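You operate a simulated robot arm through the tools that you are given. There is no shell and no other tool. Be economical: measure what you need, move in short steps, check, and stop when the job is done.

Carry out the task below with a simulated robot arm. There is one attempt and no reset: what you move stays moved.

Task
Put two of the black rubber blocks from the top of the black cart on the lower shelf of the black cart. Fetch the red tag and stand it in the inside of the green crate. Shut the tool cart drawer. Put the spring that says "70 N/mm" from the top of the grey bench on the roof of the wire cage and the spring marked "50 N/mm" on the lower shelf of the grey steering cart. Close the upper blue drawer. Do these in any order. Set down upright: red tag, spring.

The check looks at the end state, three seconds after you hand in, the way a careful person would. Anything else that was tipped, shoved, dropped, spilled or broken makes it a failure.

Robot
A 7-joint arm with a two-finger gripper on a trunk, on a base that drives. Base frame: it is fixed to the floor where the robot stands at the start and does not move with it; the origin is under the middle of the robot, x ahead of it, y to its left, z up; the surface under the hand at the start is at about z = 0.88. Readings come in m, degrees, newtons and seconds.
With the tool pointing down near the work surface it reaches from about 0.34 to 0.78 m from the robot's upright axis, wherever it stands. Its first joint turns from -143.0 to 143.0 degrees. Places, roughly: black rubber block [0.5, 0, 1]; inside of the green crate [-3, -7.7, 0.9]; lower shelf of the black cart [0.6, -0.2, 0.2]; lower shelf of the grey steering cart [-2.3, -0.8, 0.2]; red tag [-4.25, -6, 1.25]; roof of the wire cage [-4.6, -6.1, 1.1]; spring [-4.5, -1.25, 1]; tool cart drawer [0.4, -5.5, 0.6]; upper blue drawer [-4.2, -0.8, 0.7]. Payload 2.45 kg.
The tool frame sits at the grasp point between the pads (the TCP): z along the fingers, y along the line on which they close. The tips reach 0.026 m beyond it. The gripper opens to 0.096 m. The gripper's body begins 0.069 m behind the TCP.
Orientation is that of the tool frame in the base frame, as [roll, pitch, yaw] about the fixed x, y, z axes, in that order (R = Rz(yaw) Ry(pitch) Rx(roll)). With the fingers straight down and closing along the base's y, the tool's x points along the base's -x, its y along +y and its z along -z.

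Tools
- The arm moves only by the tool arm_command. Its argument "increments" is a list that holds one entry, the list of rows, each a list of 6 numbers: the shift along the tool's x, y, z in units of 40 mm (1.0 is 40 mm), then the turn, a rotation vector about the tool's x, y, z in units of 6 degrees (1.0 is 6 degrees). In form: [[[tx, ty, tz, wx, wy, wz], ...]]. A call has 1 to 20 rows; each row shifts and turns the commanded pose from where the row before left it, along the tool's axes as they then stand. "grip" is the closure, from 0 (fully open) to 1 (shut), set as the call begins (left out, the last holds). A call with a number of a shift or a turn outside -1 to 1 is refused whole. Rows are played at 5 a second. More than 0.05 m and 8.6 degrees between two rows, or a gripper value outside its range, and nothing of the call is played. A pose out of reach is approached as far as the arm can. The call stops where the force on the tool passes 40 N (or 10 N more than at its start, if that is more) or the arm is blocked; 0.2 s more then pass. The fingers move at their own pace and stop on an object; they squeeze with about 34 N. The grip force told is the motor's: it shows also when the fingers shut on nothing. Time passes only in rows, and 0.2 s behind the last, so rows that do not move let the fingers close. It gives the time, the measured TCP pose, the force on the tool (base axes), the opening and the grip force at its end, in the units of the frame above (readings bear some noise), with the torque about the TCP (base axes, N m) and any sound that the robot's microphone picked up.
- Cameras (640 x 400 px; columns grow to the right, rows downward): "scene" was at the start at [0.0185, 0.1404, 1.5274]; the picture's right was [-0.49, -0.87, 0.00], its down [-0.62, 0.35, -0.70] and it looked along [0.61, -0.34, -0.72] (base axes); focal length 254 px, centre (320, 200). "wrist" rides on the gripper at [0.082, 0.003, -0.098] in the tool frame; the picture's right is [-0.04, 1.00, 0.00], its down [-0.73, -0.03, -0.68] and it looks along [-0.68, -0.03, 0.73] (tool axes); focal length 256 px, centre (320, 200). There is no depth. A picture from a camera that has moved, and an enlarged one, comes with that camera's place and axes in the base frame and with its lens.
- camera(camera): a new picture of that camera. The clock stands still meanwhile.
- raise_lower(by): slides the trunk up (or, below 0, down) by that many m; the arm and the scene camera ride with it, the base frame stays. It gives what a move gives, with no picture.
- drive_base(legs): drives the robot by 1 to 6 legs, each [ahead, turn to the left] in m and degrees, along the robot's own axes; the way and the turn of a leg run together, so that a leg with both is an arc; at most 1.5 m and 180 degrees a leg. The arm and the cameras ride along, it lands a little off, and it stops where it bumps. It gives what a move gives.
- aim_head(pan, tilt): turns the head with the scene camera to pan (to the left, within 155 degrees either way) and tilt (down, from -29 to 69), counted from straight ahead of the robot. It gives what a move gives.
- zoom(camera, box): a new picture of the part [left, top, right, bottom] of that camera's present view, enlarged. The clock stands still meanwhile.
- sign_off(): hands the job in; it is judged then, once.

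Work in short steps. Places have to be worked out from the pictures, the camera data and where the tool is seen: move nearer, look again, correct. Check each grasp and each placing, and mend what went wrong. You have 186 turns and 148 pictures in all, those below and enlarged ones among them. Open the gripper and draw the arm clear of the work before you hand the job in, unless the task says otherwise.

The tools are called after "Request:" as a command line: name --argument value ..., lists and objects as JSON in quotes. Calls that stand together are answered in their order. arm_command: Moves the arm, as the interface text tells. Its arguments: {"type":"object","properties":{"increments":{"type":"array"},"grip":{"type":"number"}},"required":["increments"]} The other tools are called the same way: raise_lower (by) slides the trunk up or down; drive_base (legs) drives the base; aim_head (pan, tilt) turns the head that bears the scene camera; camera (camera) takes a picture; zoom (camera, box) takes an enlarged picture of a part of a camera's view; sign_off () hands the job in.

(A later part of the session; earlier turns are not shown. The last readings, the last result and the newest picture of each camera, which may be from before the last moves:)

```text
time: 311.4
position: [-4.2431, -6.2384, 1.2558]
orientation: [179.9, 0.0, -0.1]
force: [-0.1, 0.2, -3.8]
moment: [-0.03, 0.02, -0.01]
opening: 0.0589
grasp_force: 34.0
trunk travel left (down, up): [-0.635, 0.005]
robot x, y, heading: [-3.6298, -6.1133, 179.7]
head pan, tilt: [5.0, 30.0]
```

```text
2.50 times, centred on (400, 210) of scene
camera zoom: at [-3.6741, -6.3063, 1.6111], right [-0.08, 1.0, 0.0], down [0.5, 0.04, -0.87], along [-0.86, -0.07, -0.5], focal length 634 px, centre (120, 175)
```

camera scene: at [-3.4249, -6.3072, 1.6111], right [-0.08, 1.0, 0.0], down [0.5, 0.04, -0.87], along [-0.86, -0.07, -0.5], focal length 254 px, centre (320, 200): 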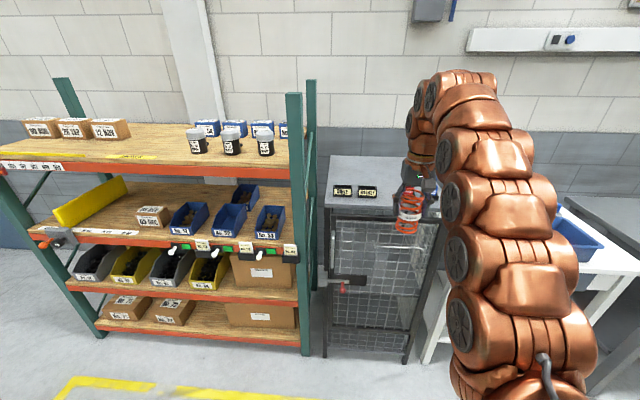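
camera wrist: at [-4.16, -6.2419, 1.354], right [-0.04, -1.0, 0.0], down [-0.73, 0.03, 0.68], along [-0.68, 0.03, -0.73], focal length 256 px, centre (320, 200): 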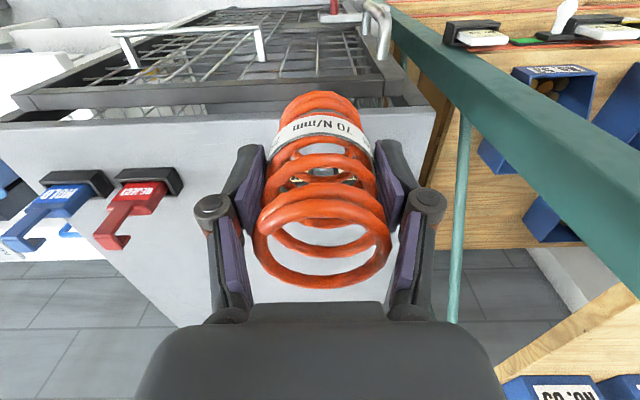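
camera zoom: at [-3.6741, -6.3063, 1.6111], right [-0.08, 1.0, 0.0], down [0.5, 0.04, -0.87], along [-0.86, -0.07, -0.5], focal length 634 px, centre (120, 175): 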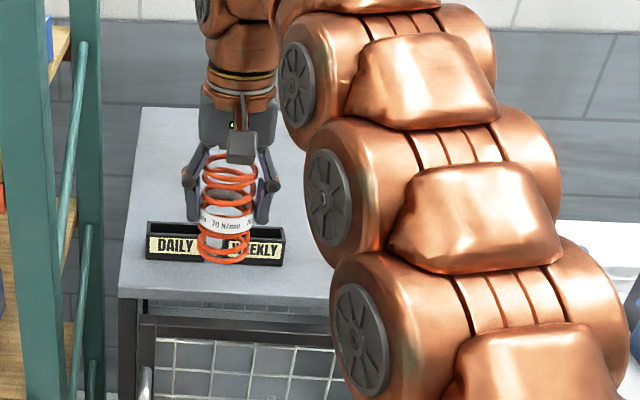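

The path over the low holders looks clear. I drive the remaining 0.23 m.

Request:
drive_base --legs '[[0.23, 0]]'

Request:
camera --camera "wrist"

Request:
camera --camera "scene"

```text
time: 313.2
position: [-4.4736, -6.237, 1.2547]
orientation: [180.0, -0.1, -0.2]
force: [0.6, -0.3, -4.1]
moment: [0.01, -0.03, 0.02]
opening: 0.0591
grasp_force: 34.3
trunk travel left (down, up): [-0.635, 0.005]
robot x, y, heading: [-3.8591, -6.1111, 179.7]
head pan, tilt: [5.0, 30.0]
```

```text
64 pictures are left
camera wrist: at [-4.3906, -6.2406, 1.3541], right [-0.04, -1.0, 0.0], down [-0.73, 0.03, 0.68], along [-0.68, 0.03, -0.73], focal length 256 px, centre (320, 200)
```

wrist: 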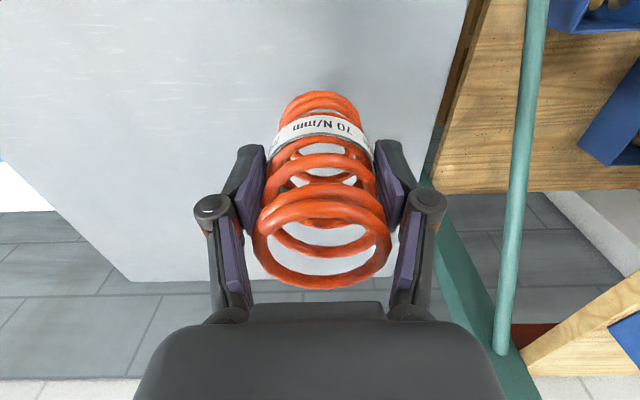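

```text
63 pictures are left
camera scene: at [-3.9048, -6.3053, 1.6111], right [-0.08, 1.0, 0.0], down [0.5, 0.04, -0.87], along [-0.86, -0.07, -0.5], focal length 254 px, centre (320, 200)
```

scene: 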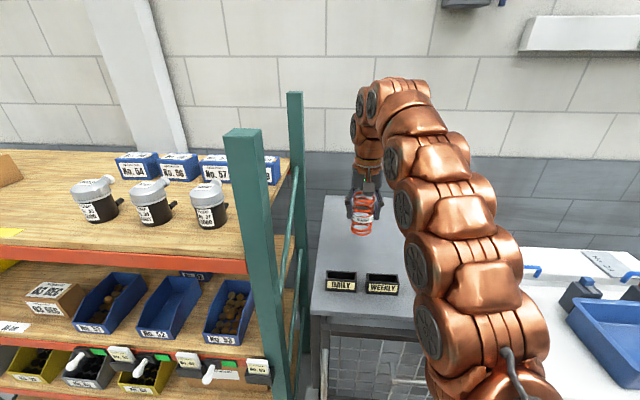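

The spring is behind the holder row. I shift 5 cm toward the roof's middle and lower to just above contact.

Request:
arm_command --increments '[[[0, -0.65, 0, 0, 0, 0], [0, -0.6, 0, 0, 0, 0], [0, 0, 0.6, 0, 0, 0], [0, 0, 0.6, 0, 0, 0], [0, 0, 0.4, 0, 0, 0], [0, 0, 0, 0, 0, 0]]]'

Request:
arm_command --increments '[[[0, 0, 0.1, 0, 0, 0], [0, 0, 0, 0, 0, 0]]]'

Request:
arm_command --increments '[[[0, 0, 0.1, 0, 0, 0], [0, 0, 0, 0, 0, 0]]]'

Request:
camera --camera "wrist"

```text
time: 314.6
position: [-4.4747, -6.1882, 1.1914]
orientation: [-180.0, 0.1, 0.0]
force: [-0.3, -0.1, -5.3]
moment: [0.02, -0.02, 0.0]
opening: 0.0591
grasp_force: 34.3
trunk travel left (down, up): [-0.635, 0.005]
robot x, y, heading: [-3.8629, -6.1153, 180.0]
head pan, tilt: [5.0, 30.0]
```

```text
time: 315.2
position: [-4.4741, -6.1865, 1.1872]
orientation: [179.9, 0.0, -0.1]
force: [-0.4, 0.1, -3.8]
moment: [0.02, -0.03, -0.01]
opening: 0.0588
grasp_force: 33.7
trunk travel left (down, up): [-0.635, 0.005]
robot x, y, heading: [-3.863, -6.1139, 179.7]
head pan, tilt: [5.0, 30.0]
```

```text
time: 315.8
position: [-4.4748, -6.1879, 1.1838]
orientation: [179.9, 0.0, 0.0]
force: [0.6, 0.3, -4.1]
moment: [-0.01, -0.01, -0.02]
opening: 0.0588
grasp_force: 33.6
trunk travel left (down, up): [-0.635, 0.005]
robot x, y, heading: [-3.8642, -6.1164, 179.7]
head pan, tilt: [5.0, 30.0]
```

```text
62 pictures are left
camera wrist: at [-4.3909, -6.1911, 1.282], right [-0.04, -1.0, 0.0], down [-0.73, 0.03, 0.68], along [-0.68, 0.03, -0.73], focal length 256 px, centre (320, 200)
```

wrist: 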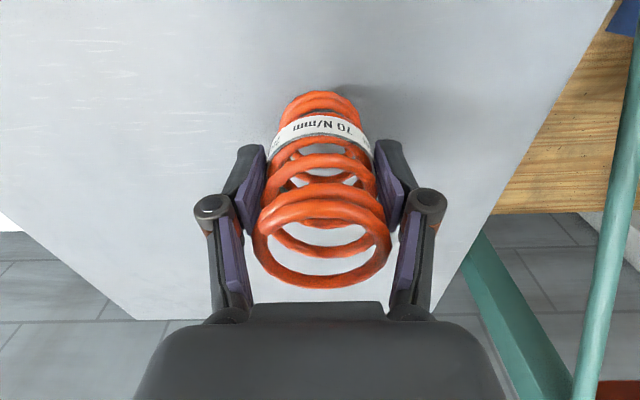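

Still free. I creep further in small steps.

Request:
arm_command --increments '[[[0, 0, 0.1, 0, 0, 0], [0, 0, 0, 0, 0, 0]]]'

Request:
arm_command --increments '[[[0, 0, 0.1, 0, 0, 0], [0, 0, 0, 0, 0, 0]]]'

Request:
arm_command --increments '[[[0, 0, 0.08, 0, 0, 0], [0, 0, 0, 0, 0, 0]]]'

Request:
arm_command --increments '[[[0, 0, 0.08, 0, 0, 0], [0, 0, 0, 0, 0, 0]]]'

```text
time: 316.4
position: [-4.4735, -6.1875, 1.1793]
orientation: [179.9, 0.1, -0.2]
force: [0.8, -0.2, -4.1]
moment: [0.02, -0.03, 0.03]
opening: 0.0588
grasp_force: 34.4
trunk travel left (down, up): [-0.635, 0.005]
robot x, y, heading: [-3.8622, -6.1151, 179.6]
head pan, tilt: [5.0, 30.0]
```

```text
time: 317.0
position: [-4.4724, -6.1875, 1.1768]
orientation: [180.0, 0.0, -0.1]
force: [0.3, 0.1, -4.5]
moment: [0.01, -0.01, -0.02]
opening: 0.0588
grasp_force: 33.7
trunk travel left (down, up): [-0.635, 0.005]
robot x, y, heading: [-3.8638, -6.119, 179.7]
head pan, tilt: [5.0, 30.0]
```

```text
time: 317.6
position: [-4.4754, -6.1866, 1.1726]
orientation: [179.9, 0.0, -0.1]
force: [0.1, 1.0, -3.6]
moment: [-0.02, -0.04, -0.01]
opening: 0.0586
grasp_force: 34.4
trunk travel left (down, up): [-0.635, 0.005]
robot x, y, heading: [-3.8638, -6.1133, 179.8]
head pan, tilt: [5.0, 30.0]
```

```text
time: 318.2
position: [-4.4737, -6.1869, 1.1699]
orientation: [179.9, 0.2, -0.1]
force: [-1.6, -0.7, 11.5]
moment: [0.06, -0.35, 0.02]
opening: 0.059
grasp_force: 33.8
trunk travel left (down, up): [-0.635, 0.005]
robot x, y, heading: [-3.8604, -6.1155, 179.8]
head pan, tilt: [5.0, 30.0]
```

Contact. I open the fingers and rise straight up.

Request:
arm_command --increments '[[[0, 0, 0, 0, 0, 0], [0, 0, 0, 0, 0, 0], [0, 0, 0, 0, 0, 0], [0, 0, 0, 0, 0, 0], [0, 0, -0.5, 0, 0, 0], [0, 0, -0.7, 0, 0, 0], [0, 0, -0.7, 0, 0, 0], [0, 0, 0, 0, 0, 0]]]' --grip 0

Request:
camera --camera "wrist"

```text
time: 320.0
position: [-4.4736, -6.1867, 1.2456]
orientation: [179.9, 0.0, -0.1]
force: [-0.7, 0.2, 0.0]
moment: [0.04, 0.03, -0.01]
opening: 0.096
grasp_force: 0.1
trunk travel left (down, up): [-0.635, 0.005]
robot x, y, heading: [-3.8606, -6.1171, 179.5]
head pan, tilt: [5.0, 30.0]
```

```text
61 pictures are left
camera wrist: at [-4.3908, -6.1909, 1.3439], right [-0.04, -1.0, 0.0], down [-0.73, 0.03, 0.68], along [-0.68, 0.03, -0.73], focal length 256 px, centre (320, 200)
```

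wrist: 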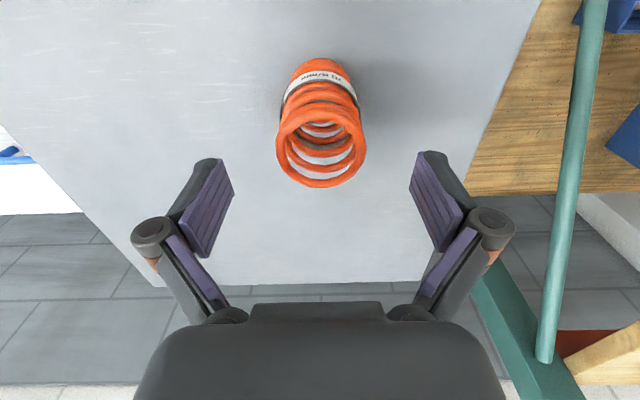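

The 70 N/mm spring stands on the roof. I back off and look at the red tag, and then at the green crate.

Request:
drive_base --legs '[[-0.35, 0]]'

Request:
arm_command --increments '[[[0, -0.8, 0, 0, 0, 0], [0, -0.8, 0, 0, 0, 0], [0, -0.8, 0, 0, 0, 0], [0, -0.8, 0, 0, 0, 0], [0, -0.7, 0, 0, 0, 0], [0, 0, 0, 0, 0, 0]]]'

Request:
camera --camera "wrist"

Request:
aim_head --pan 70 --tilt 25

Request:
camera --camera "scene"

```text
time: 322.2
position: [-4.1255, -6.1865, 1.245]
orientation: [179.9, 0.0, -0.5]
force: [-0.3, 1.0, -1.3]
moment: [-0.02, -0.01, 0.03]
opening: 0.0959
grasp_force: 0.1
trunk travel left (down, up): [-0.635, 0.005]
robot x, y, heading: [-3.5093, -6.1169, 179.5]
head pan, tilt: [5.0, 30.0]
```

```text
time: 323.6
position: [-4.1239, -6.0307, 1.2452]
orientation: [-180.0, 0.0, -0.5]
force: [-0.2, -0.3, 0.8]
moment: [0.0, -0.02, 0.0]
opening: 0.0961
grasp_force: 0.0
trunk travel left (down, up): [-0.635, 0.005]
robot x, y, heading: [-3.5121, -6.1156, 179.5]
head pan, tilt: [5.0, 30.0]
```

```text
60 pictures are left
camera wrist: at [-4.0406, -6.0344, 1.3441], right [-0.05, -1.0, 0.0], down [-0.73, 0.03, 0.68], along [-0.68, 0.03, -0.73], focal length 256 px, centre (320, 200)
```

wrist: 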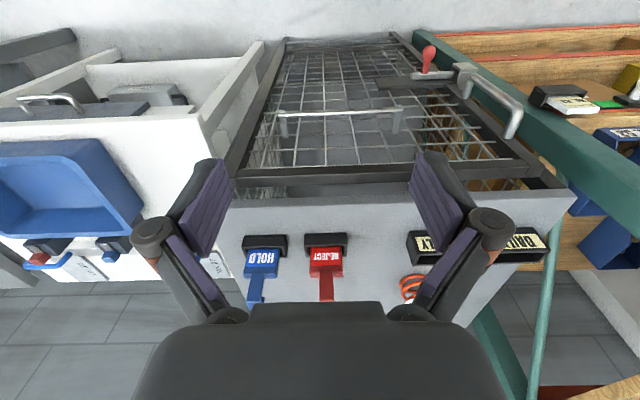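

```text
time: 325.0
position: [-4.1237, -6.0306, 1.245]
orientation: [179.9, 0.0, -0.4]
force: [-0.3, 0.0, -0.6]
moment: [-0.04, 0.04, -0.02]
opening: 0.096
grasp_force: 0.1
trunk travel left (down, up): [-0.635, 0.005]
robot x, y, heading: [-3.5134, -6.1152, 179.8]
head pan, tilt: [70.0, 25.0]
```

```text
59 pictures are left
camera scene: at [-3.4984, -6.3866, 1.6191], right [-0.94, 0.35, 0.0], down [0.15, 0.4, -0.91], along [-0.32, -0.85, -0.42], focal length 254 px, centre (320, 200)
```

scene: 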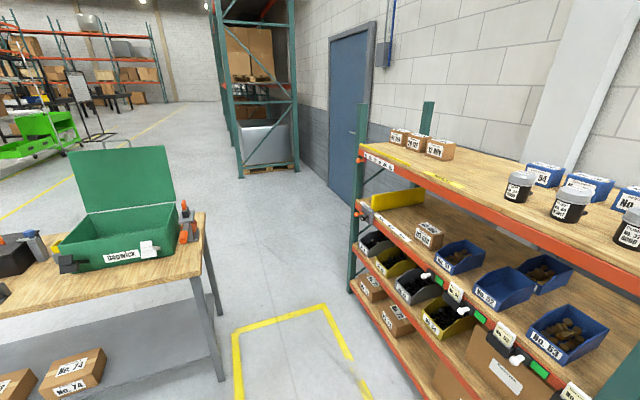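

The green crate is an open-lidded box on the wooden table. I zoom in on it.

Request:
zoom --camera "scene" --box '[0, 130, 240, 330]'

Request:
zoom --camera "wrist" --box '[220, 210, 440, 310]'

```text
2.00 times, centred on (120, 230) of scene
camera zoom: at [-3.4984, -6.3866, 1.6191], right [-0.94, 0.35, 0.0], down [0.15, 0.4, -0.91], along [-0.32, -0.85, -0.42], focal length 507 px, centre (720, 140)
```

zoom: 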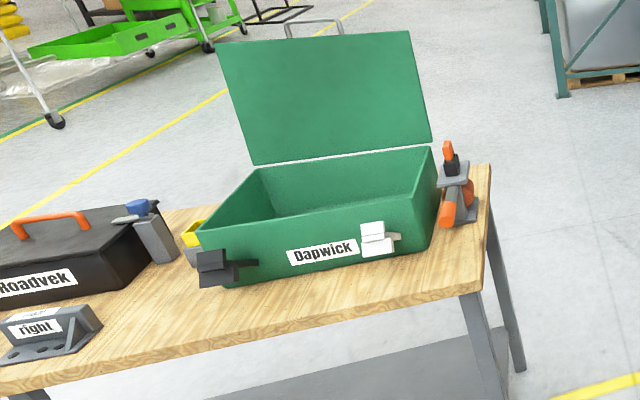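

```text
2.91 times, centred on (330, 260) of wrist
camera zoom: at [-4.0405, -6.0348, 1.3441], right [-0.05, -1.0, 0.0], down [-0.73, 0.04, 0.68], along [-0.68, 0.03, -0.73], focal length 745 px, centre (291, 26)
```

zoom: 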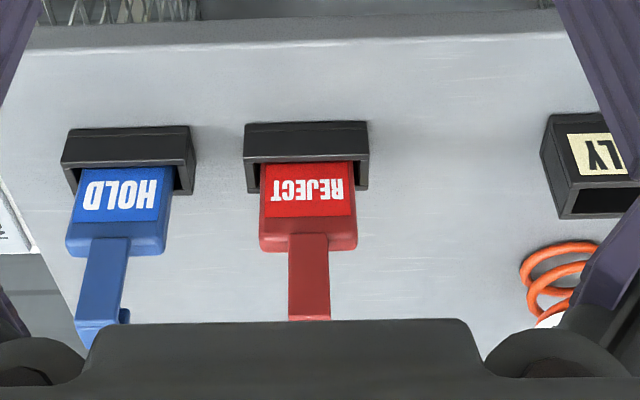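

The tag's body is about 43 mm wide, centred at (−4.34, −6.03), with its top near 1.21. I pre-close the fingers to 7 cm to miss the HOLD tag and drive forward over it.

Request:
arm_command --increments '[[[0, -0.07, -0.4, 0, 0, 0], [0, 0, 0, 0, 0, 0], [0, 0, 0, 0, 0, 0]]]' --grip 0.27

Request:
drive_base --legs '[[0.21, 0]]'

Request:
camera --camera "wrist"

```text
time: 325.8
position: [-4.1225, -6.0286, 1.2638]
orientation: [179.9, -0.1, -0.5]
force: [0.1, -0.6, 0.2]
moment: [0.0, 0.01, -0.01]
opening: 0.07
grasp_force: 0.0
trunk travel left (down, up): [-0.635, 0.005]
robot x, y, heading: [-3.5114, -6.1176, 179.3]
head pan, tilt: [70.0, 25.0]
```

```text
time: 327.4
position: [-4.3336, -6.0257, 1.2626]
orientation: [180.0, -0.1, -0.5]
force: [0.0, -0.2, 0.8]
moment: [-0.01, 0.03, -0.03]
opening: 0.0702
grasp_force: 0.0
trunk travel left (down, up): [-0.635, 0.005]
robot x, y, heading: [-3.7211, -6.1145, 179.2]
head pan, tilt: [70.0, 25.0]
```

```text
56 pictures are left
camera wrist: at [-4.251, -6.0297, 1.3604], right [-0.05, -1.0, 0.0], down [-0.73, 0.04, 0.68], along [-0.68, 0.03, -0.73], focal length 256 px, centre (320, 200)
```

wrist: 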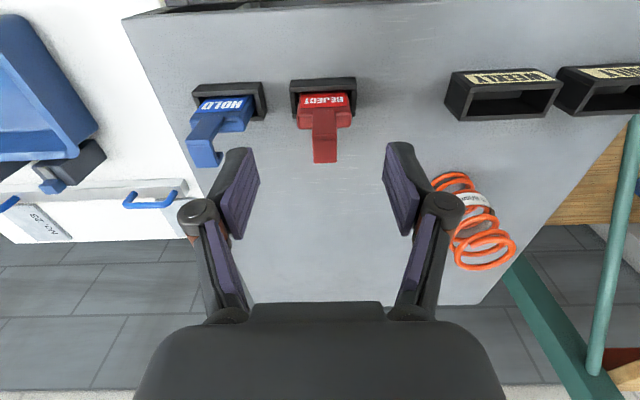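

Aligned. I adjust slightly and descend so the tips stay above the holder, then grip the tag body.

Request:
arm_command --increments '[[[-0.23, 0.1, 0.6, 0, 0, 0], [0, 0, 0.6, 0, 0, 0], [0, 0, 0.6, 0, 0, 0], [0, 0, 0.55, 0, 0, 0], [0, 0, 0, 0, 0, 0]]]'

Request:
camera --camera "wrist"

```text
time: 328.6
position: [-4.3442, -6.0293, 1.1675]
orientation: [179.8, -0.1, -0.5]
force: [1.1, 0.0, 0.4]
moment: [0.04, -0.04, 0.01]
opening: 0.0703
grasp_force: 0.0
trunk travel left (down, up): [-0.635, 0.005]
robot x, y, heading: [-3.7223, -6.1108, 179.3]
head pan, tilt: [70.0, 25.0]
```

```text
55 pictures are left
camera wrist: at [-4.2609, -6.0337, 1.2664], right [-0.05, -1.0, 0.0], down [-0.73, 0.04, 0.68], along [-0.68, 0.03, -0.73], focal length 256 px, centre (320, 200)
```

wrist: 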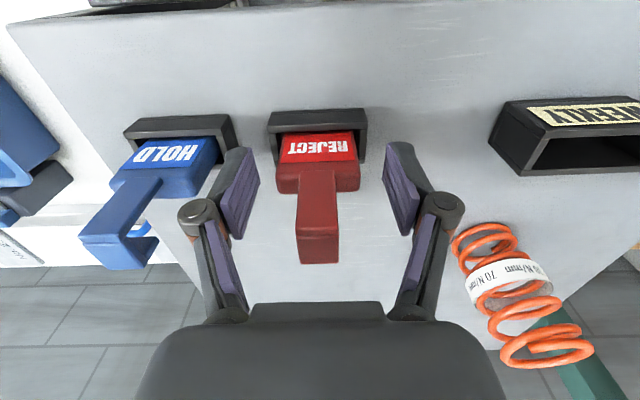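

The tag body is between the pads. I close and lift gently.

Request:
arm_command --increments '[[[0, 0, 0, 0, 0, 0], [0, 0, 0, 0, 0, 0], [0, 0, 0, 0, 0, 0], [0, 0, 0, 0, 0, 0], [0, 0, -0.2, 0, 0, 0], [0, 0, -0.3, 0, 0, 0], [0, 0, -0.4, 0, 0, 0], [0, 0, -0.5, 0, 0, 0], [0, 0, 0, 0, 0, 0]]]' --grip 1

Request:
camera --camera "wrist"

```text
time: 330.6
position: [-4.3423, -6.0285, 1.2234]
orientation: [179.9, 0.1, -0.5]
force: [-0.1, 0.3, -0.7]
moment: [-0.03, -0.02, 0.0]
opening: 0.0449
grasp_force: 34.0
trunk travel left (down, up): [-0.635, 0.005]
robot x, y, heading: [-3.7223, -6.1152, 179.3]
head pan, tilt: [70.0, 25.0]
```

```text
54 pictures are left
camera wrist: at [-4.2603, -6.0336, 1.3225], right [-0.05, -1.0, 0.0], down [-0.73, 0.04, 0.68], along [-0.68, 0.03, -0.73], focal length 256 px, centre (320, 200)
```

wrist: 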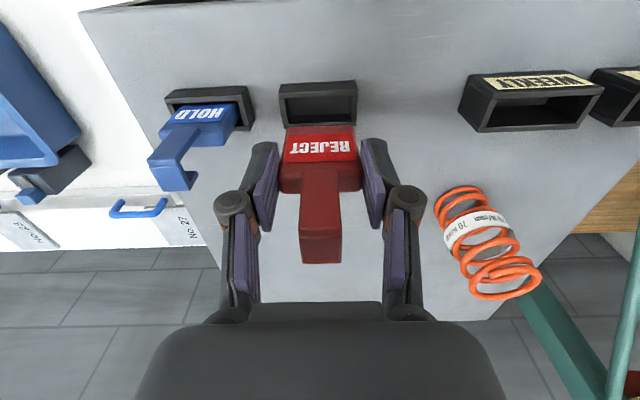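

The red tag is out of its holder and held. I raise it, back off to the known clear spot, turn south to face the crate, and look.

Request:
arm_command --increments '[[[0, 0, -0.5, 0, 0, 0], [0, 0, -0.4, 0, 0, 0], [0, 0, 0, 0, 0, 0]]]'

Request:
drive_base --legs '[[-0.36, 0], [0, 90.7]]'

Request:
aim_head --pan 10 --tilt 35

Request:
camera --camera "scene"

```text
time: 331.4
position: [-4.3439, -6.0294, 1.2598]
orientation: [179.9, 0.0, -0.6]
force: [-0.3, -1.3, -0.4]
moment: [0.03, -0.02, -0.02]
opening: 0.045
grasp_force: 34.1
trunk travel left (down, up): [-0.635, 0.005]
robot x, y, heading: [-3.7218, -6.1126, 179.3]
head pan, tilt: [70.0, 25.0]
```

```text
time: 337.6
position: [-3.4308, -6.7413, 1.2591]
orientation: [179.9, 0.1, 90.9]
force: [0.4, -0.4, -0.8]
moment: [0.0, -0.03, -0.02]
opening: 0.0446
grasp_force: 34.0
trunk travel left (down, up): [-0.635, 0.005]
robot x, y, heading: [-3.3613, -6.1166, -89.5]
head pan, tilt: [70.0, 25.0]
```

```text
time: 338.9
position: [-3.4311, -6.7415, 1.2595]
orientation: [179.9, 0.0, 90.8]
force: [0.5, 0.0, -0.2]
moment: [0.0, 0.01, -0.02]
opening: 0.0445
grasp_force: 33.5
trunk travel left (down, up): [-0.635, 0.005]
robot x, y, heading: [-3.3615, -6.1165, -89.2]
head pan, tilt: [10.0, 35.0]
```

```text
53 pictures are left
camera scene: at [-3.1642, -6.1548, 1.6033], right [-0.98, -0.19, 0.0], down [-0.11, 0.56, -0.82], along [0.15, -0.8, -0.57], focal length 254 px, centre (320, 200)
```

scene: 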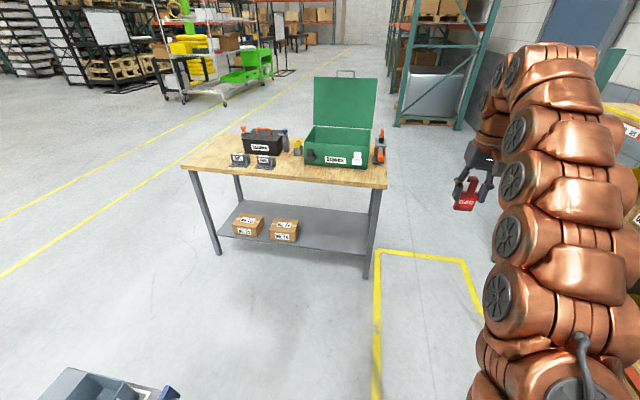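

The blue table's end reaches about (−2.78, −6.31), and I pass clear of it. I drive diagonally to stand in front of the crate.

Request:
drive_base --legs '[[0, 29.5], [0.76, 0], [0, -30]]'

Request:
camera --camera "wrist"

Request:
aim_head --pan 0 --tilt 40

Request:
camera --camera "scene"

```text
time: 343.0
position: [-2.9103, -6.9934, 1.2593]
orientation: [179.9, 0.2, 123.4]
force: [-1.7, -1.4, -1.7]
moment: [0.17, -0.18, 0.01]
opening: 0.0449
grasp_force: 34.0
trunk travel left (down, up): [-0.635, 0.005]
robot x, y, heading: [-3.1925, -6.4351, -47.7]
head pan, tilt: [10.0, 35.0]
stopped in leg 2: the robot was blocked; the commanded pose is now the measured one
```

```text
52 pictures are left
camera wrist: at [-2.9521, -6.9234, 1.3583], right [0.86, 0.51, 0.0], down [0.38, -0.63, 0.68], along [0.35, -0.58, -0.73], focal length 256 px, centre (320, 200)
```

wrist: 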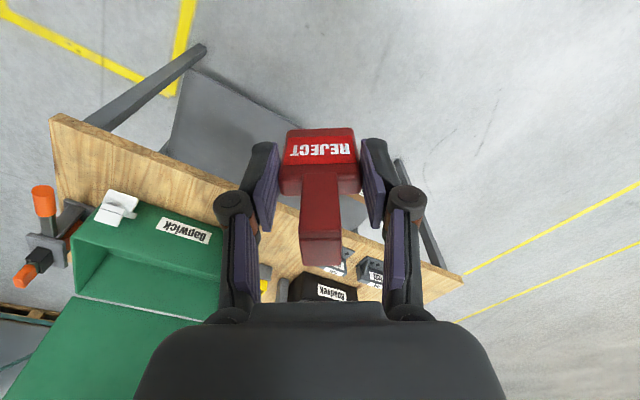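

```text
time: 343.8
position: [-2.9069, -6.988, 1.2623]
orientation: [-180.0, 0.2, 123.5]
force: [-0.2, 0.3, -0.2]
moment: [0.02, 0.01, 0.0]
opening: 0.0446
grasp_force: 33.4
trunk travel left (down, up): [-0.635, 0.005]
robot x, y, heading: [-3.191, -6.4297, -47.6]
head pan, tilt: [0.0, 40.0]
```

```text
51 pictures are left
camera scene: at [-3.0326, -6.3376, 1.5958], right [-0.74, -0.67, 0.0], down [-0.43, 0.47, -0.77], along [0.52, -0.57, -0.64], focal length 254 px, centre (320, 200)
```

scene: 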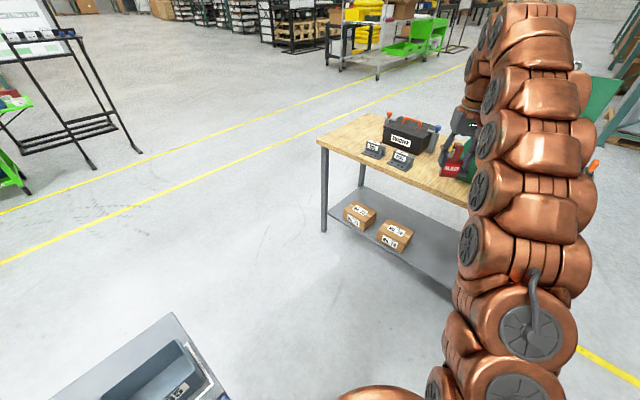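

The base bumped the blue table's corner. The table still measures at (−2.78, −6.32), so it hasn't moved. I reverse, go further south first, and then shift east.

Request:
drive_base --legs '[[-0.15, 0], [0, -42], [0.38, 0], [0, 50], [0.42, 0], [0, -50]]'

Request:
camera --camera "wrist"

Request:
camera --camera "scene"

```text
time: 355.8
position: [-3.1228, -7.5704, 1.2597]
orientation: [-179.9, 0.1, 81.9]
force: [0.2, 0.3, -0.4]
moment: [0.0, -0.01, 0.01]
opening: 0.0449
grasp_force: 34.0
trunk travel left (down, up): [-0.635, 0.005]
robot x, y, heading: [-2.9665, -6.9657, -89.3]
head pan, tilt: [0.0, 40.0]
```

```text
50 pictures are left
camera wrist: at [-3.1066, -7.4901, 1.3592], right [0.98, -0.18, 0.0], down [-0.13, -0.72, 0.68], along [-0.13, -0.67, -0.73], focal length 256 px, centre (320, 200)
```

wrist: 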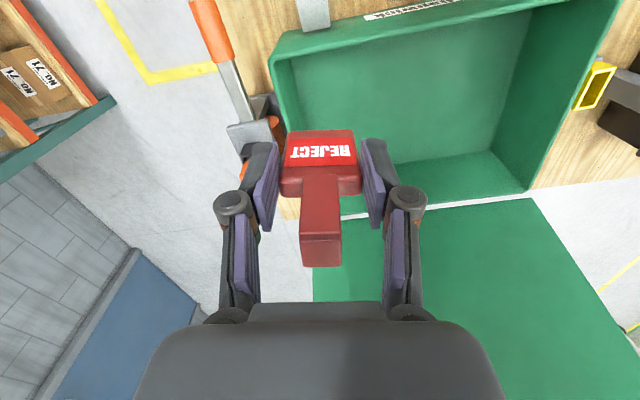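

```text
49 pictures are left
camera scene: at [-2.7839, -7.0015, 1.5958], right [-1.0, -0.01, 0.0], down [-0.01, 0.64, -0.77], along [0.01, -0.77, -0.64], focal length 254 px, centre (320, 200)
```

scene: 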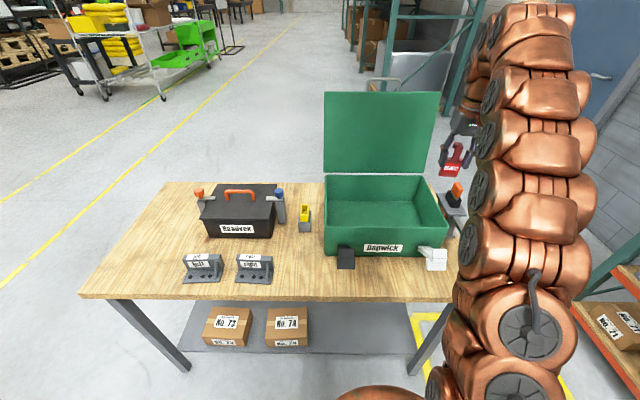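

The crate spans x −3.23…−2.85, y −7.58…−7.90, with its rim at z≈0.985. I lower somewhat, then move the tag above the interior centre.

Request:
arm_command --increments '[[[0, 0, 0.87, 0, 0, 0], [0, 0, 0.87, 0, 0, 0], [0, 0, 0.87, 0, 0, 0], [0, 0, 0.7, 0, 0, 0], [-0.855, 0.645, 0, 0, 0, 0], [-0.855, 0.645, 0, 0, 0, 0], [-0.855, 0.645, 0, 0, 0, 0], [-0.855, 0.645, 0, 0, 0, 0], [0, 0, 0, 0, 0, 0]]]'

Request:
camera --camera "wrist"

Request:
camera --camera "scene"

```text
time: 357.8
position: [-3.0489, -7.6967, 1.122]
orientation: [-179.9, 0.2, 81.8]
force: [0.3, 0.1, 0.0]
moment: [0.01, -0.04, 0.03]
opening: 0.0446
grasp_force: 34.0
out of reach, approached as far as the arm can: row 8
trunk travel left (down, up): [-0.635, 0.005]
robot x, y, heading: [-2.9657, -6.9656, -89.2]
head pan, tilt: [0.0, 40.0]
```

```text
48 pictures are left
camera wrist: at [-3.0323, -7.6149, 1.2196], right [0.98, -0.18, 0.0], down [-0.13, -0.72, 0.68], along [-0.13, -0.67, -0.73], focal length 256 px, centre (320, 200)
```

wrist: 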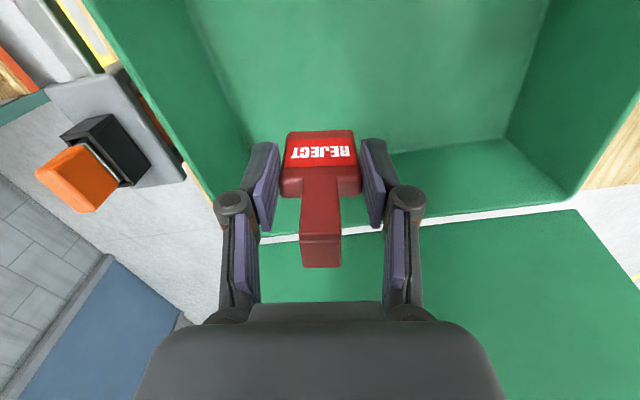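

```text
47 pictures are left
camera scene: at [-2.7839, -7.0013, 1.5958], right [-1.0, -0.01, 0.0], down [-0.01, 0.64, -0.77], along [0.01, -0.77, -0.64], focal length 254 px, centre (320, 200)
```

scene: 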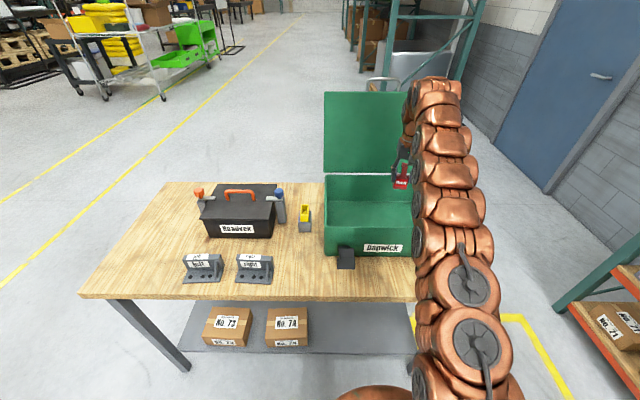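

The tag is above the crate interior. I descend to just above the floor.

Request:
arm_command --increments '[[[0, 0, 0.8, 0, 0, 0], [0, 0, 0.8, 0, 0, 0], [0, 0, 0.8, 0, 0, 0], [0, 0, 0.8, 0, 0, 0], [0, 0, 0.6, 0, 0, 0], [0, 0, 0, 0, 0, 0]]]'

Request:
camera --camera "wrist"

Request:
zoom --camera "scene" --box '[300, 140, 480, 270]'

```text
time: 359.2
position: [-3.0502, -7.6951, 0.9682]
orientation: [-179.9, 0.0, 81.8]
force: [0.2, -0.4, 0.8]
moment: [-0.01, 0.0, -0.01]
opening: 0.0447
grasp_force: 33.6
trunk travel left (down, up): [-0.635, 0.005]
robot x, y, heading: [-2.9656, -6.9702, -89.2]
head pan, tilt: [0.0, 40.0]
```

```text
46 pictures are left
camera wrist: at [-3.0335, -7.6148, 1.0665], right [0.98, -0.18, 0.0], down [-0.13, -0.72, 0.68], along [-0.13, -0.67, -0.73], focal length 256 px, centre (320, 200)
```

wrist: 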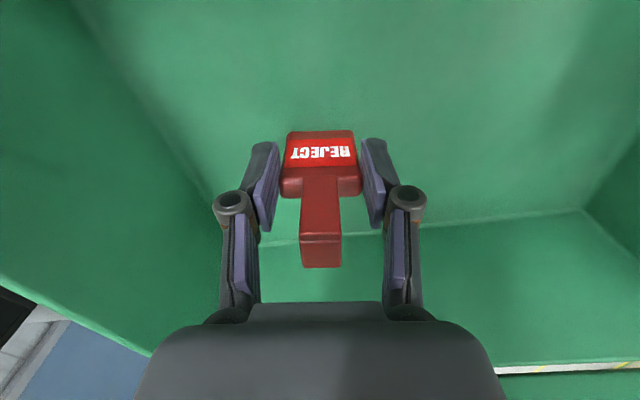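

```text
3.08 times, centred on (390, 205) of scene
camera zoom: at [-2.7839, -7.0016, 1.5958], right [-1.0, -0.01, 0.0], down [-0.01, 0.64, -0.77], along [0.01, -0.77, -0.64], focal length 780 px, centre (105, 185)
```

zoom: 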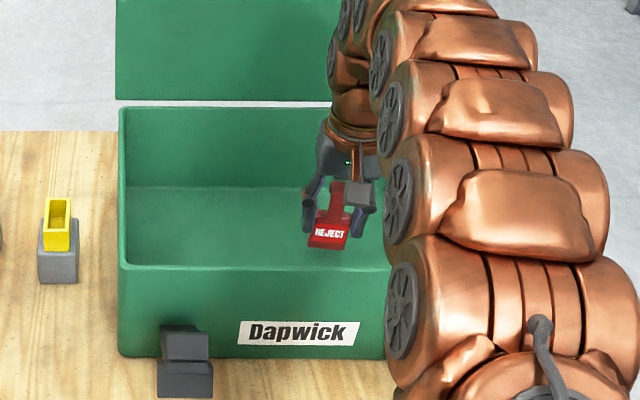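

Inside the crate. I creep down for contact.

Request:
arm_command --increments '[[[0, 0, 0.15, 0, 0, 0], [0, 0, 0.15, 0, 0, 0], [0, 0, 0, 0, 0, 0]]]'

Request:
arm_command --increments '[[[0, 0, 0.1, 0, 0, 0], [0, 0, 0, 0, 0, 0]]]'

Request:
arm_command --increments '[[[0, 0, 0.1, 0, 0, 0], [0, 0, 0, 0, 0, 0]]]'

Request:
arm_command --increments '[[[0, 0, 0.1, 0, 0, 0], [0, 0, 0, 0, 0, 0]]]'

Request:
camera --camera "wrist"

```text
time: 360.0
position: [-3.0498, -7.6951, 0.9575]
orientation: [-179.8, 0.1, 81.8]
force: [-1.0, 0.4, -0.8]
moment: [-0.01, 0.02, -0.02]
opening: 0.0448
grasp_force: 33.7
trunk travel left (down, up): [-0.635, 0.005]
robot x, y, heading: [-2.9655, -6.9654, -89.3]
head pan, tilt: [0.0, 40.0]
```

```text
time: 360.6
position: [-3.0497, -7.6938, 0.9527]
orientation: [-179.9, 0.1, 81.8]
force: [0.0, 0.3, -0.1]
moment: [0.01, 0.0, -0.02]
opening: 0.0445
grasp_force: 34.5
trunk travel left (down, up): [-0.635, 0.005]
robot x, y, heading: [-2.9665, -6.9676, -89.5]
head pan, tilt: [0.0, 40.0]
```

```text
time: 361.2
position: [-3.0501, -7.6936, 0.9489]
orientation: [-179.9, 0.1, 81.8]
force: [-0.6, 1.2, -0.6]
moment: [-0.03, 0.0, -0.01]
opening: 0.0447
grasp_force: 34.0
trunk travel left (down, up): [-0.635, 0.005]
robot x, y, heading: [-2.9623, -6.9671, -89.3]
head pan, tilt: [0.0, 40.0]
```

```text
time: 361.8
position: [-3.0512, -7.695, 0.9447]
orientation: [-179.9, 0.1, 81.8]
force: [-0.8, -0.1, 0.5]
moment: [-0.01, 0.02, 0.0]
opening: 0.0447
grasp_force: 34.1
trunk travel left (down, up): [-0.635, 0.005]
robot x, y, heading: [-2.9659, -6.9651, -89.3]
head pan, tilt: [0.0, 40.0]
```

```text
44 pictures are left
camera wrist: at [-3.0333, -7.6144, 1.043], right [0.98, -0.18, 0.0], down [-0.13, -0.72, 0.68], along [-0.13, -0.67, -0.73], focal length 256 px, centre (320, 200)
```

wrist: 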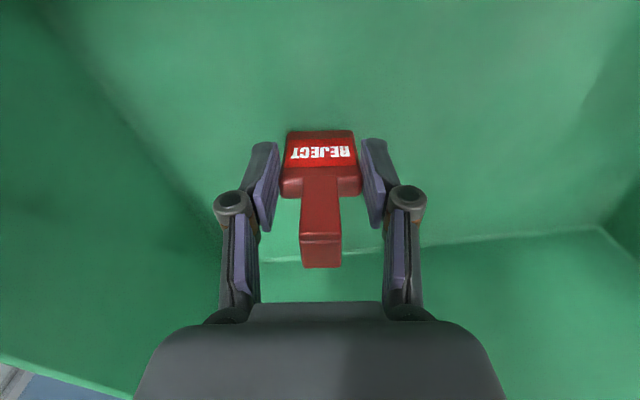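

Request:
arm_command --increments '[[[0, 0, 0.1, 0, 0, 0], [0, 0, 0, 0, 0, 0]]]'

Request:
arm_command --increments '[[[0, 0, 0.1, 0, 0, 0], [0, 0, 0, 0, 0, 0]]]'

Request:
arm_command --increments '[[[0, 0, 0.08, 0, 0, 0], [0, 0, 0, 0, 0, 0]]]'

Request:
arm_command --increments '[[[0, 0, 0.08, 0, 0, 0], [0, 0, 0, 0, 0, 0]]]'

```text
time: 362.4
position: [-3.0503, -7.6943, 0.9392]
orientation: [-180.0, 0.1, 81.8]
force: [0.6, -0.1, -1.0]
moment: [0.0, -0.01, -0.01]
opening: 0.0446
grasp_force: 34.3
trunk travel left (down, up): [-0.635, 0.005]
robot x, y, heading: [-2.9674, -6.9691, -89.5]
head pan, tilt: [0.0, 40.0]
```

```text
time: 363.0
position: [-3.051, -7.6942, 0.9363]
orientation: [-179.8, 0.0, 81.8]
force: [0.7, -0.3, -1.4]
moment: [-0.02, -0.01, 0.02]
opening: 0.0445
grasp_force: 34.0
trunk travel left (down, up): [-0.635, 0.005]
robot x, y, heading: [-2.9667, -6.9628, -89.1]
head pan, tilt: [0.0, 40.0]
```

```text
time: 363.6
position: [-3.0509, -7.6943, 0.9343]
orientation: [-180.0, 0.2, 81.8]
force: [-0.2, 0.7, 11.8]
moment: [-0.1, -0.04, 0.01]
opening: 0.0449
grasp_force: 34.0
trunk travel left (down, up): [-0.635, 0.005]
robot x, y, heading: [-2.9617, -6.9685, -89.4]
head pan, tilt: [0.0, 40.0]
```

```text
time: 364.2
position: [-3.0502, -7.695, 0.9325]
orientation: [-179.9, 0.3, 81.8]
force: [-0.3, -2.5, 24.2]
moment: [-0.3, 0.06, 0.0]
opening: 0.0447
grasp_force: 33.6
trunk travel left (down, up): [-0.635, 0.005]
robot x, y, heading: [-2.9637, -6.9682, -89.5]
head pan, tilt: [0.0, 40.0]
```

The tag is touching the crate floor. I ease the pressure and open, then check it stands.

Request:
arm_command --increments '[[[0, 0, -0.06, 0, 0, 0], [0, 0, 0, 0, 0, 0]]]'

Request:
arm_command --increments '[[[0, 0, 0, 0, 0, 0], [0, 0, 0, 0, 0, 0], [0, 0, 0, 0, 0, 0], [0, 0, 0, 0, 0, 0]]]' --grip 0.4

Request:
camera --camera "wrist"

```text
time: 364.8
position: [-3.05, -7.6938, 0.932]
orientation: [-180.0, 0.0, 81.7]
force: [-0.7, -4.0, 10.4]
moment: [-0.33, 0.04, -0.02]
opening: 0.0448
grasp_force: 33.6
trunk travel left (down, up): [-0.635, 0.005]
robot x, y, heading: [-2.9602, -6.9653, -89.4]
head pan, tilt: [0.0, 40.0]
```

```text
time: 365.8
position: [-3.0504, -7.6952, 0.9323]
orientation: [-179.9, 0.1, 81.8]
force: [0.9, 0.1, 0.6]
moment: [-0.02, 0.02, -0.04]
opening: 0.0576
grasp_force: 0.0
trunk travel left (down, up): [-0.635, 0.005]
robot x, y, heading: [-2.9674, -6.9674, -89.6]
head pan, tilt: [0.0, 40.0]
```

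```text
43 pictures are left
camera wrist: at [-3.0335, -7.6143, 1.0309], right [0.98, -0.18, 0.0], down [-0.13, -0.72, 0.68], along [-0.13, -0.67, -0.73], focal length 256 px, centre (320, 200)
```

wrist: 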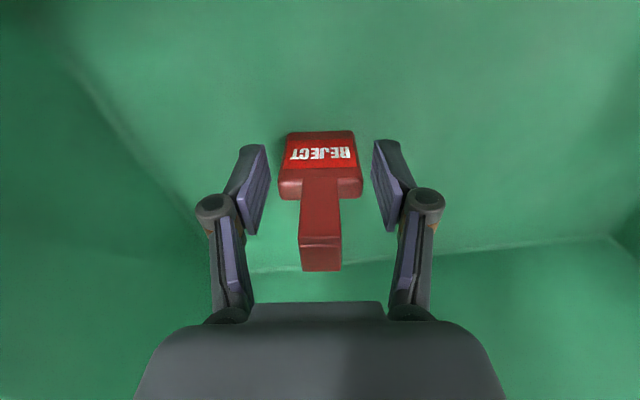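

It stands freely. I open fully and rise straight up.

Request:
arm_command --increments '[[[0, 0, 0, 0, 0, 0], [0, 0, 0, 0, 0, 0], [0, 0, 0, 0, 0, 0], [0, 0, -0.4, 0, 0, 0], [0, 0, -0.8, 0, 0, 0], [0, 0, -1, 0, 0, 0], [0, 0, -1, 0, 0, 0], [0, 0, -1, 0, 0, 0], [0, 0, 0, 0, 0, 0]]]' --grip 0

Request:
camera --camera "wrist"

```text
time: 367.8
position: [-3.0504, -7.6945, 1.1005]
orientation: [-180.0, 0.2, 81.9]
force: [-0.6, -1.0, 0.5]
moment: [-0.04, 0.02, 0.0]
opening: 0.096
grasp_force: 0.1
trunk travel left (down, up): [-0.635, 0.005]
robot x, y, heading: [-2.9645, -6.9658, -89.3]
head pan, tilt: [0.0, 40.0]
```

```text
42 pictures are left
camera wrist: at [-3.0338, -7.6151, 1.1993], right [0.98, -0.18, 0.0], down [-0.13, -0.72, 0.68], along [-0.13, -0.67, -0.73], focal length 256 px, centre (320, 200)
```

wrist: 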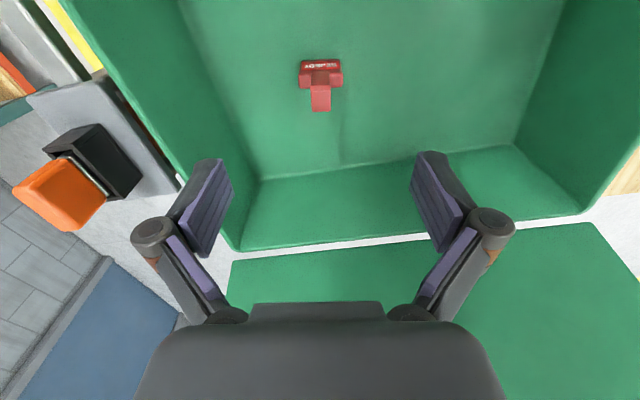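

The tag stands upright in the crate. I raise and retract the arm, back off slightly and look east for the tool cart.

Request:
arm_command --increments '[[[0.7, 0, -0.8, 0, 0, 0], [0.7, 0, -0.8, 0, 0, 0], [0.7, 0, -0.8, 0, 0, 0], [0.7, 0, -0.6, 0, 0, 0], [0, 0, 0, 0, 0, 0]]]'

Request:
drive_base --legs '[[-0.13, 0]]'

Request:
aim_head --pan 95 --tilt 15

Request:
camera --camera "scene"

```text
time: 369.0
position: [-3.0343, -7.583, 1.2213]
orientation: [-180.0, 0.0, 81.7]
force: [0.6, -0.3, 0.0]
moment: [-0.01, 0.03, 0.01]
opening: 0.096
grasp_force: 0.0
trunk travel left (down, up): [-0.635, 0.005]
robot x, y, heading: [-2.9639, -6.9707, -89.8]
head pan, tilt: [0.0, 40.0]
```

```text
time: 370.2
position: [-3.0338, -7.4531, 1.2185]
orientation: [-180.0, 0.1, 81.8]
force: [-0.6, 0.6, 0.2]
moment: [0.04, 0.04, 0.01]
opening: 0.0959
grasp_force: 0.2
trunk travel left (down, up): [-0.635, 0.005]
robot x, y, heading: [-2.9677, -6.8376, -89.3]
head pan, tilt: [0.0, 40.0]
```

```text
time: 372.0
position: [-3.0347, -7.4528, 1.2203]
orientation: [-180.0, 0.0, 81.7]
force: [-0.2, 0.0, 0.4]
moment: [-0.02, 0.0, -0.01]
opening: 0.0957
grasp_force: 0.1
trunk travel left (down, up): [-0.635, 0.005]
robot x, y, heading: [-2.9654, -6.8344, -89.2]
head pan, tilt: [95.0, 15.0]
```

```text
41 pictures are left
camera scene: at [-2.6934, -6.776, 1.6353], right [0.1, -1.0, 0.0], down [-0.26, -0.03, -0.97], along [0.96, 0.1, -0.26], focal length 254 px, centre (320, 200)
```

scene: 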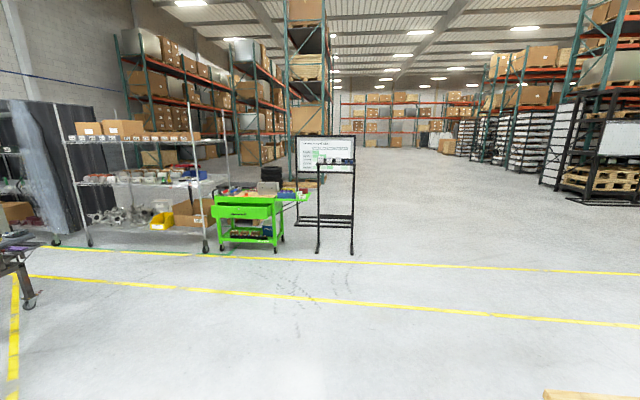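

The green tool cart, drawer pulled out toward the west, is at about (0.3, −5.5). I drive east between the tables, then diagonally to face it.

Request:
drive_base --legs '[[0, 89.5], [1.2, 0], [0, 52.5], [1.4, 0], [0, -52.5]]'

Request:
aim_head --pan 0 --tilt 30

Request:
camera --camera "scene"

```text
time: 393.2
position: [-0.3041, -5.7462, 1.2198]
orientation: [-179.9, 0.1, 172.2]
force: [0.0, 0.3, -0.8]
moment: [0.02, 0.01, 0.01]
opening: 0.0959
grasp_force: 0.0
trunk travel left (down, up): [-0.635, 0.005]
robot x, y, heading: [-0.9202, -5.6844, 1.3]
head pan, tilt: [95.0, 15.0]
```

```text
time: 394.9
position: [-0.3038, -5.7466, 1.2192]
orientation: [-179.9, 0.1, 172.2]
force: [-0.7, 0.1, 0.6]
moment: [0.0, 0.03, -0.02]
opening: 0.0959
grasp_force: 0.2
trunk travel left (down, up): [-0.635, 0.005]
robot x, y, heading: [-0.9183, -5.6801, 1.0]
head pan, tilt: [0.0, 30.0]
```

```text
40 pictures are left
camera scene: at [-0.8861, -5.5016, 1.6111], right [0.02, -1.0, 0.0], down [-0.5, -0.01, -0.87], along [0.87, 0.02, -0.5], focal length 254 px, centre (320, 200)
```

scene: 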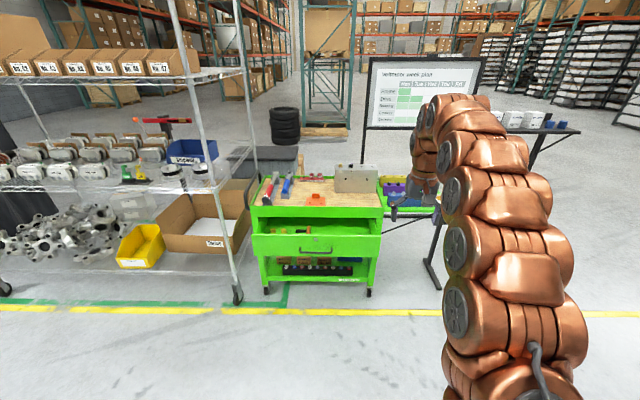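

The drawer panel is centred near y≈−5.45. I sidestep to align, tilt the tool, close the fingers and lower the trunk to drawer height.

Request:
drive_base --legs '[[0, 59], [0.33, 0], [0, -60]]'

Request:
raise_lower --by -0.4

Request:
arm_command --increments '[[[-1, 0, 0.5, 0, 0, 0], [-1, 0, 0.5, 0, 0, 0], [0, 0, 0, 0, -1, 0], [0, 0, 0, 0, -1, 0], [0, 0, 0, 0, -1, 0], [0, 0, 0, 0, -1, 0], [0, 0, 0, 0, -1, 0], [0, 0, 0, 0, -1, 0], [0, 0, 0, 0, -1, 0], [0, 0, 0, 0, -1, 0], [0, 0, 0, 0, -1, 0], [0, 0, 0, 0, -1, 0], [0, 0, 0, 0, 0, 0]]]' --grip 1

Request:
camera --camera "wrist"

Request:
camera --camera "scene"

```text
time: 402.4
position: [-0.1423, -5.4689, 1.2201]
orientation: [-179.9, 0.0, 171.6]
force: [0.6, 0.9, 0.1]
moment: [-0.05, -0.01, 0.01]
opening: 0.0963
grasp_force: 0.1
trunk travel left (down, up): [-0.635, 0.005]
robot x, y, heading: [-0.7611, -5.3978, 0.5]
head pan, tilt: [0.0, 30.0]
```

```text
time: 406.2
position: [-0.1422, -5.4679, 0.8201]
orientation: [-179.8, 0.2, 171.7]
force: [-0.4, 0.2, 0.7]
moment: [-0.01, -0.03, -0.03]
opening: 0.0957
grasp_force: 0.0
trunk travel left (down, up): [-0.235, 0.405]
robot x, y, heading: [-0.7587, -5.3959, 0.8]
head pan, tilt: [0.0, 30.0]
```

```text
time: 409.0
position: [-0.0637, -5.4801, 0.7808]
orientation: [-179.8, 60.2, 171.8]
force: [-0.1, -0.1, 0.0]
moment: [0.02, 0.0, 0.01]
opening: 0.0
grasp_force: 28.4
trunk travel left (down, up): [-0.235, 0.405]
robot x, y, heading: [-0.7588, -5.3986, 0.6]
head pan, tilt: [0.0, 30.0]
```

```text
39 pictures are left
camera wrist: at [-0.1852, -5.4591, 0.7587], right [0.17, 0.99, 0.03], down [-0.23, 0.01, 0.97], along [0.96, -0.17, 0.22], focal length 256 px, centre (320, 200)
```

wrist: 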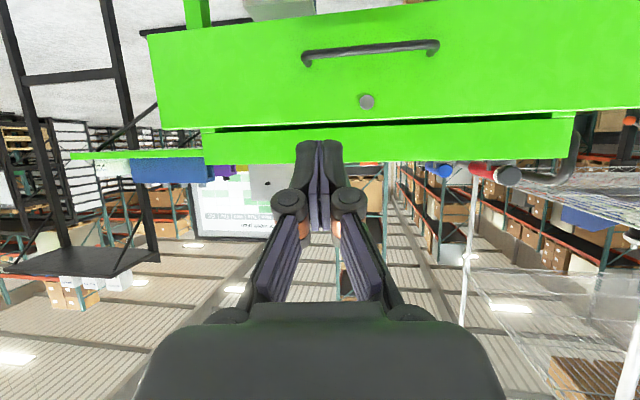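

```text
38 pictures are left
camera scene: at [-0.7214, -5.2173, 1.2111], right [0.01, -1.0, 0.0], down [-0.5, 0.0, -0.87], along [0.87, 0.01, -0.5], focal length 254 px, centre (320, 200)
```

scene: 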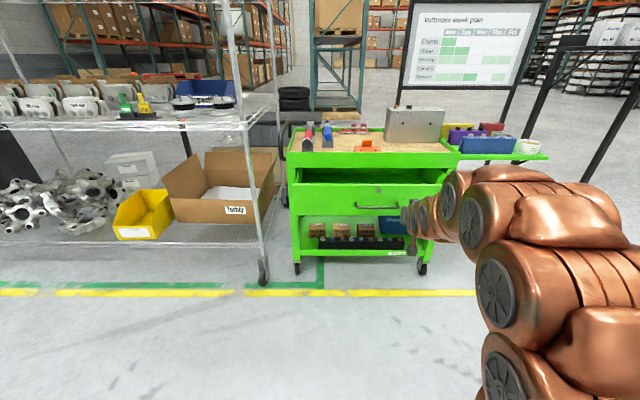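

The handle is at about (0.207, −5.453, 0.647), the panel face at x≈0.24, z 0.61–0.73, with a lock at z≈0.70. I fix the tool yaw, align beside the lock and above the handle, and drive nearer.

Request:
arm_command --increments '[[[0, 0, 0, -0.59, 0, -0.34], [0, 0, 0, -0.59, 0, -0.34], [0.56, 0.5, 0.325, 0, 0, 0], [0.56, 0.5, 0.325, 0, 0, 0], [0.57, 0.5, 0.325, 0, 0, 0], [0, 0, 0, 0, 0, 0]]]'

Request:
drive_base --legs '[[0.18, 0]]'

Request:
camera --camera "wrist"

```text
time: 410.4
position: [-0.0607, -5.4199, 0.7018]
orientation: [-179.8, 60.1, -180.0]
force: [-0.1, -0.6, 0.9]
moment: [0.01, -0.01, 0.0]
opening: 0.0
grasp_force: 28.6
trunk travel left (down, up): [-0.235, 0.405]
robot x, y, heading: [-0.7589, -5.3985, 0.2]
head pan, tilt: [0.0, 30.0]
```

```text
time: 411.9
position: [0.1188, -5.4189, 0.7025]
orientation: [-179.8, 60.2, 179.9]
force: [1.2, -0.4, -0.3]
moment: [0.02, 0.03, 0.01]
opening: 0.0
grasp_force: 28.5
trunk travel left (down, up): [-0.235, 0.405]
robot x, y, heading: [-0.5772, -5.3952, 0.3]
head pan, tilt: [0.0, 30.0]
```

```text
37 pictures are left
camera wrist: at [-0.0061, -5.4157, 0.6809], right [0.02, 1.0, 0.03], down [-0.22, -0.03, 0.97], along [0.97, -0.03, 0.22], focal length 256 px, centre (320, 200)
```

wrist: 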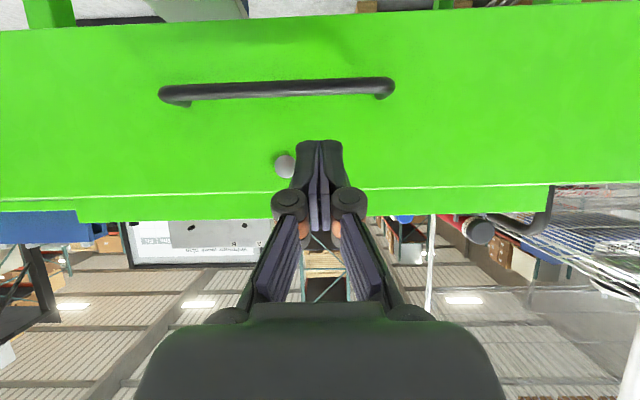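

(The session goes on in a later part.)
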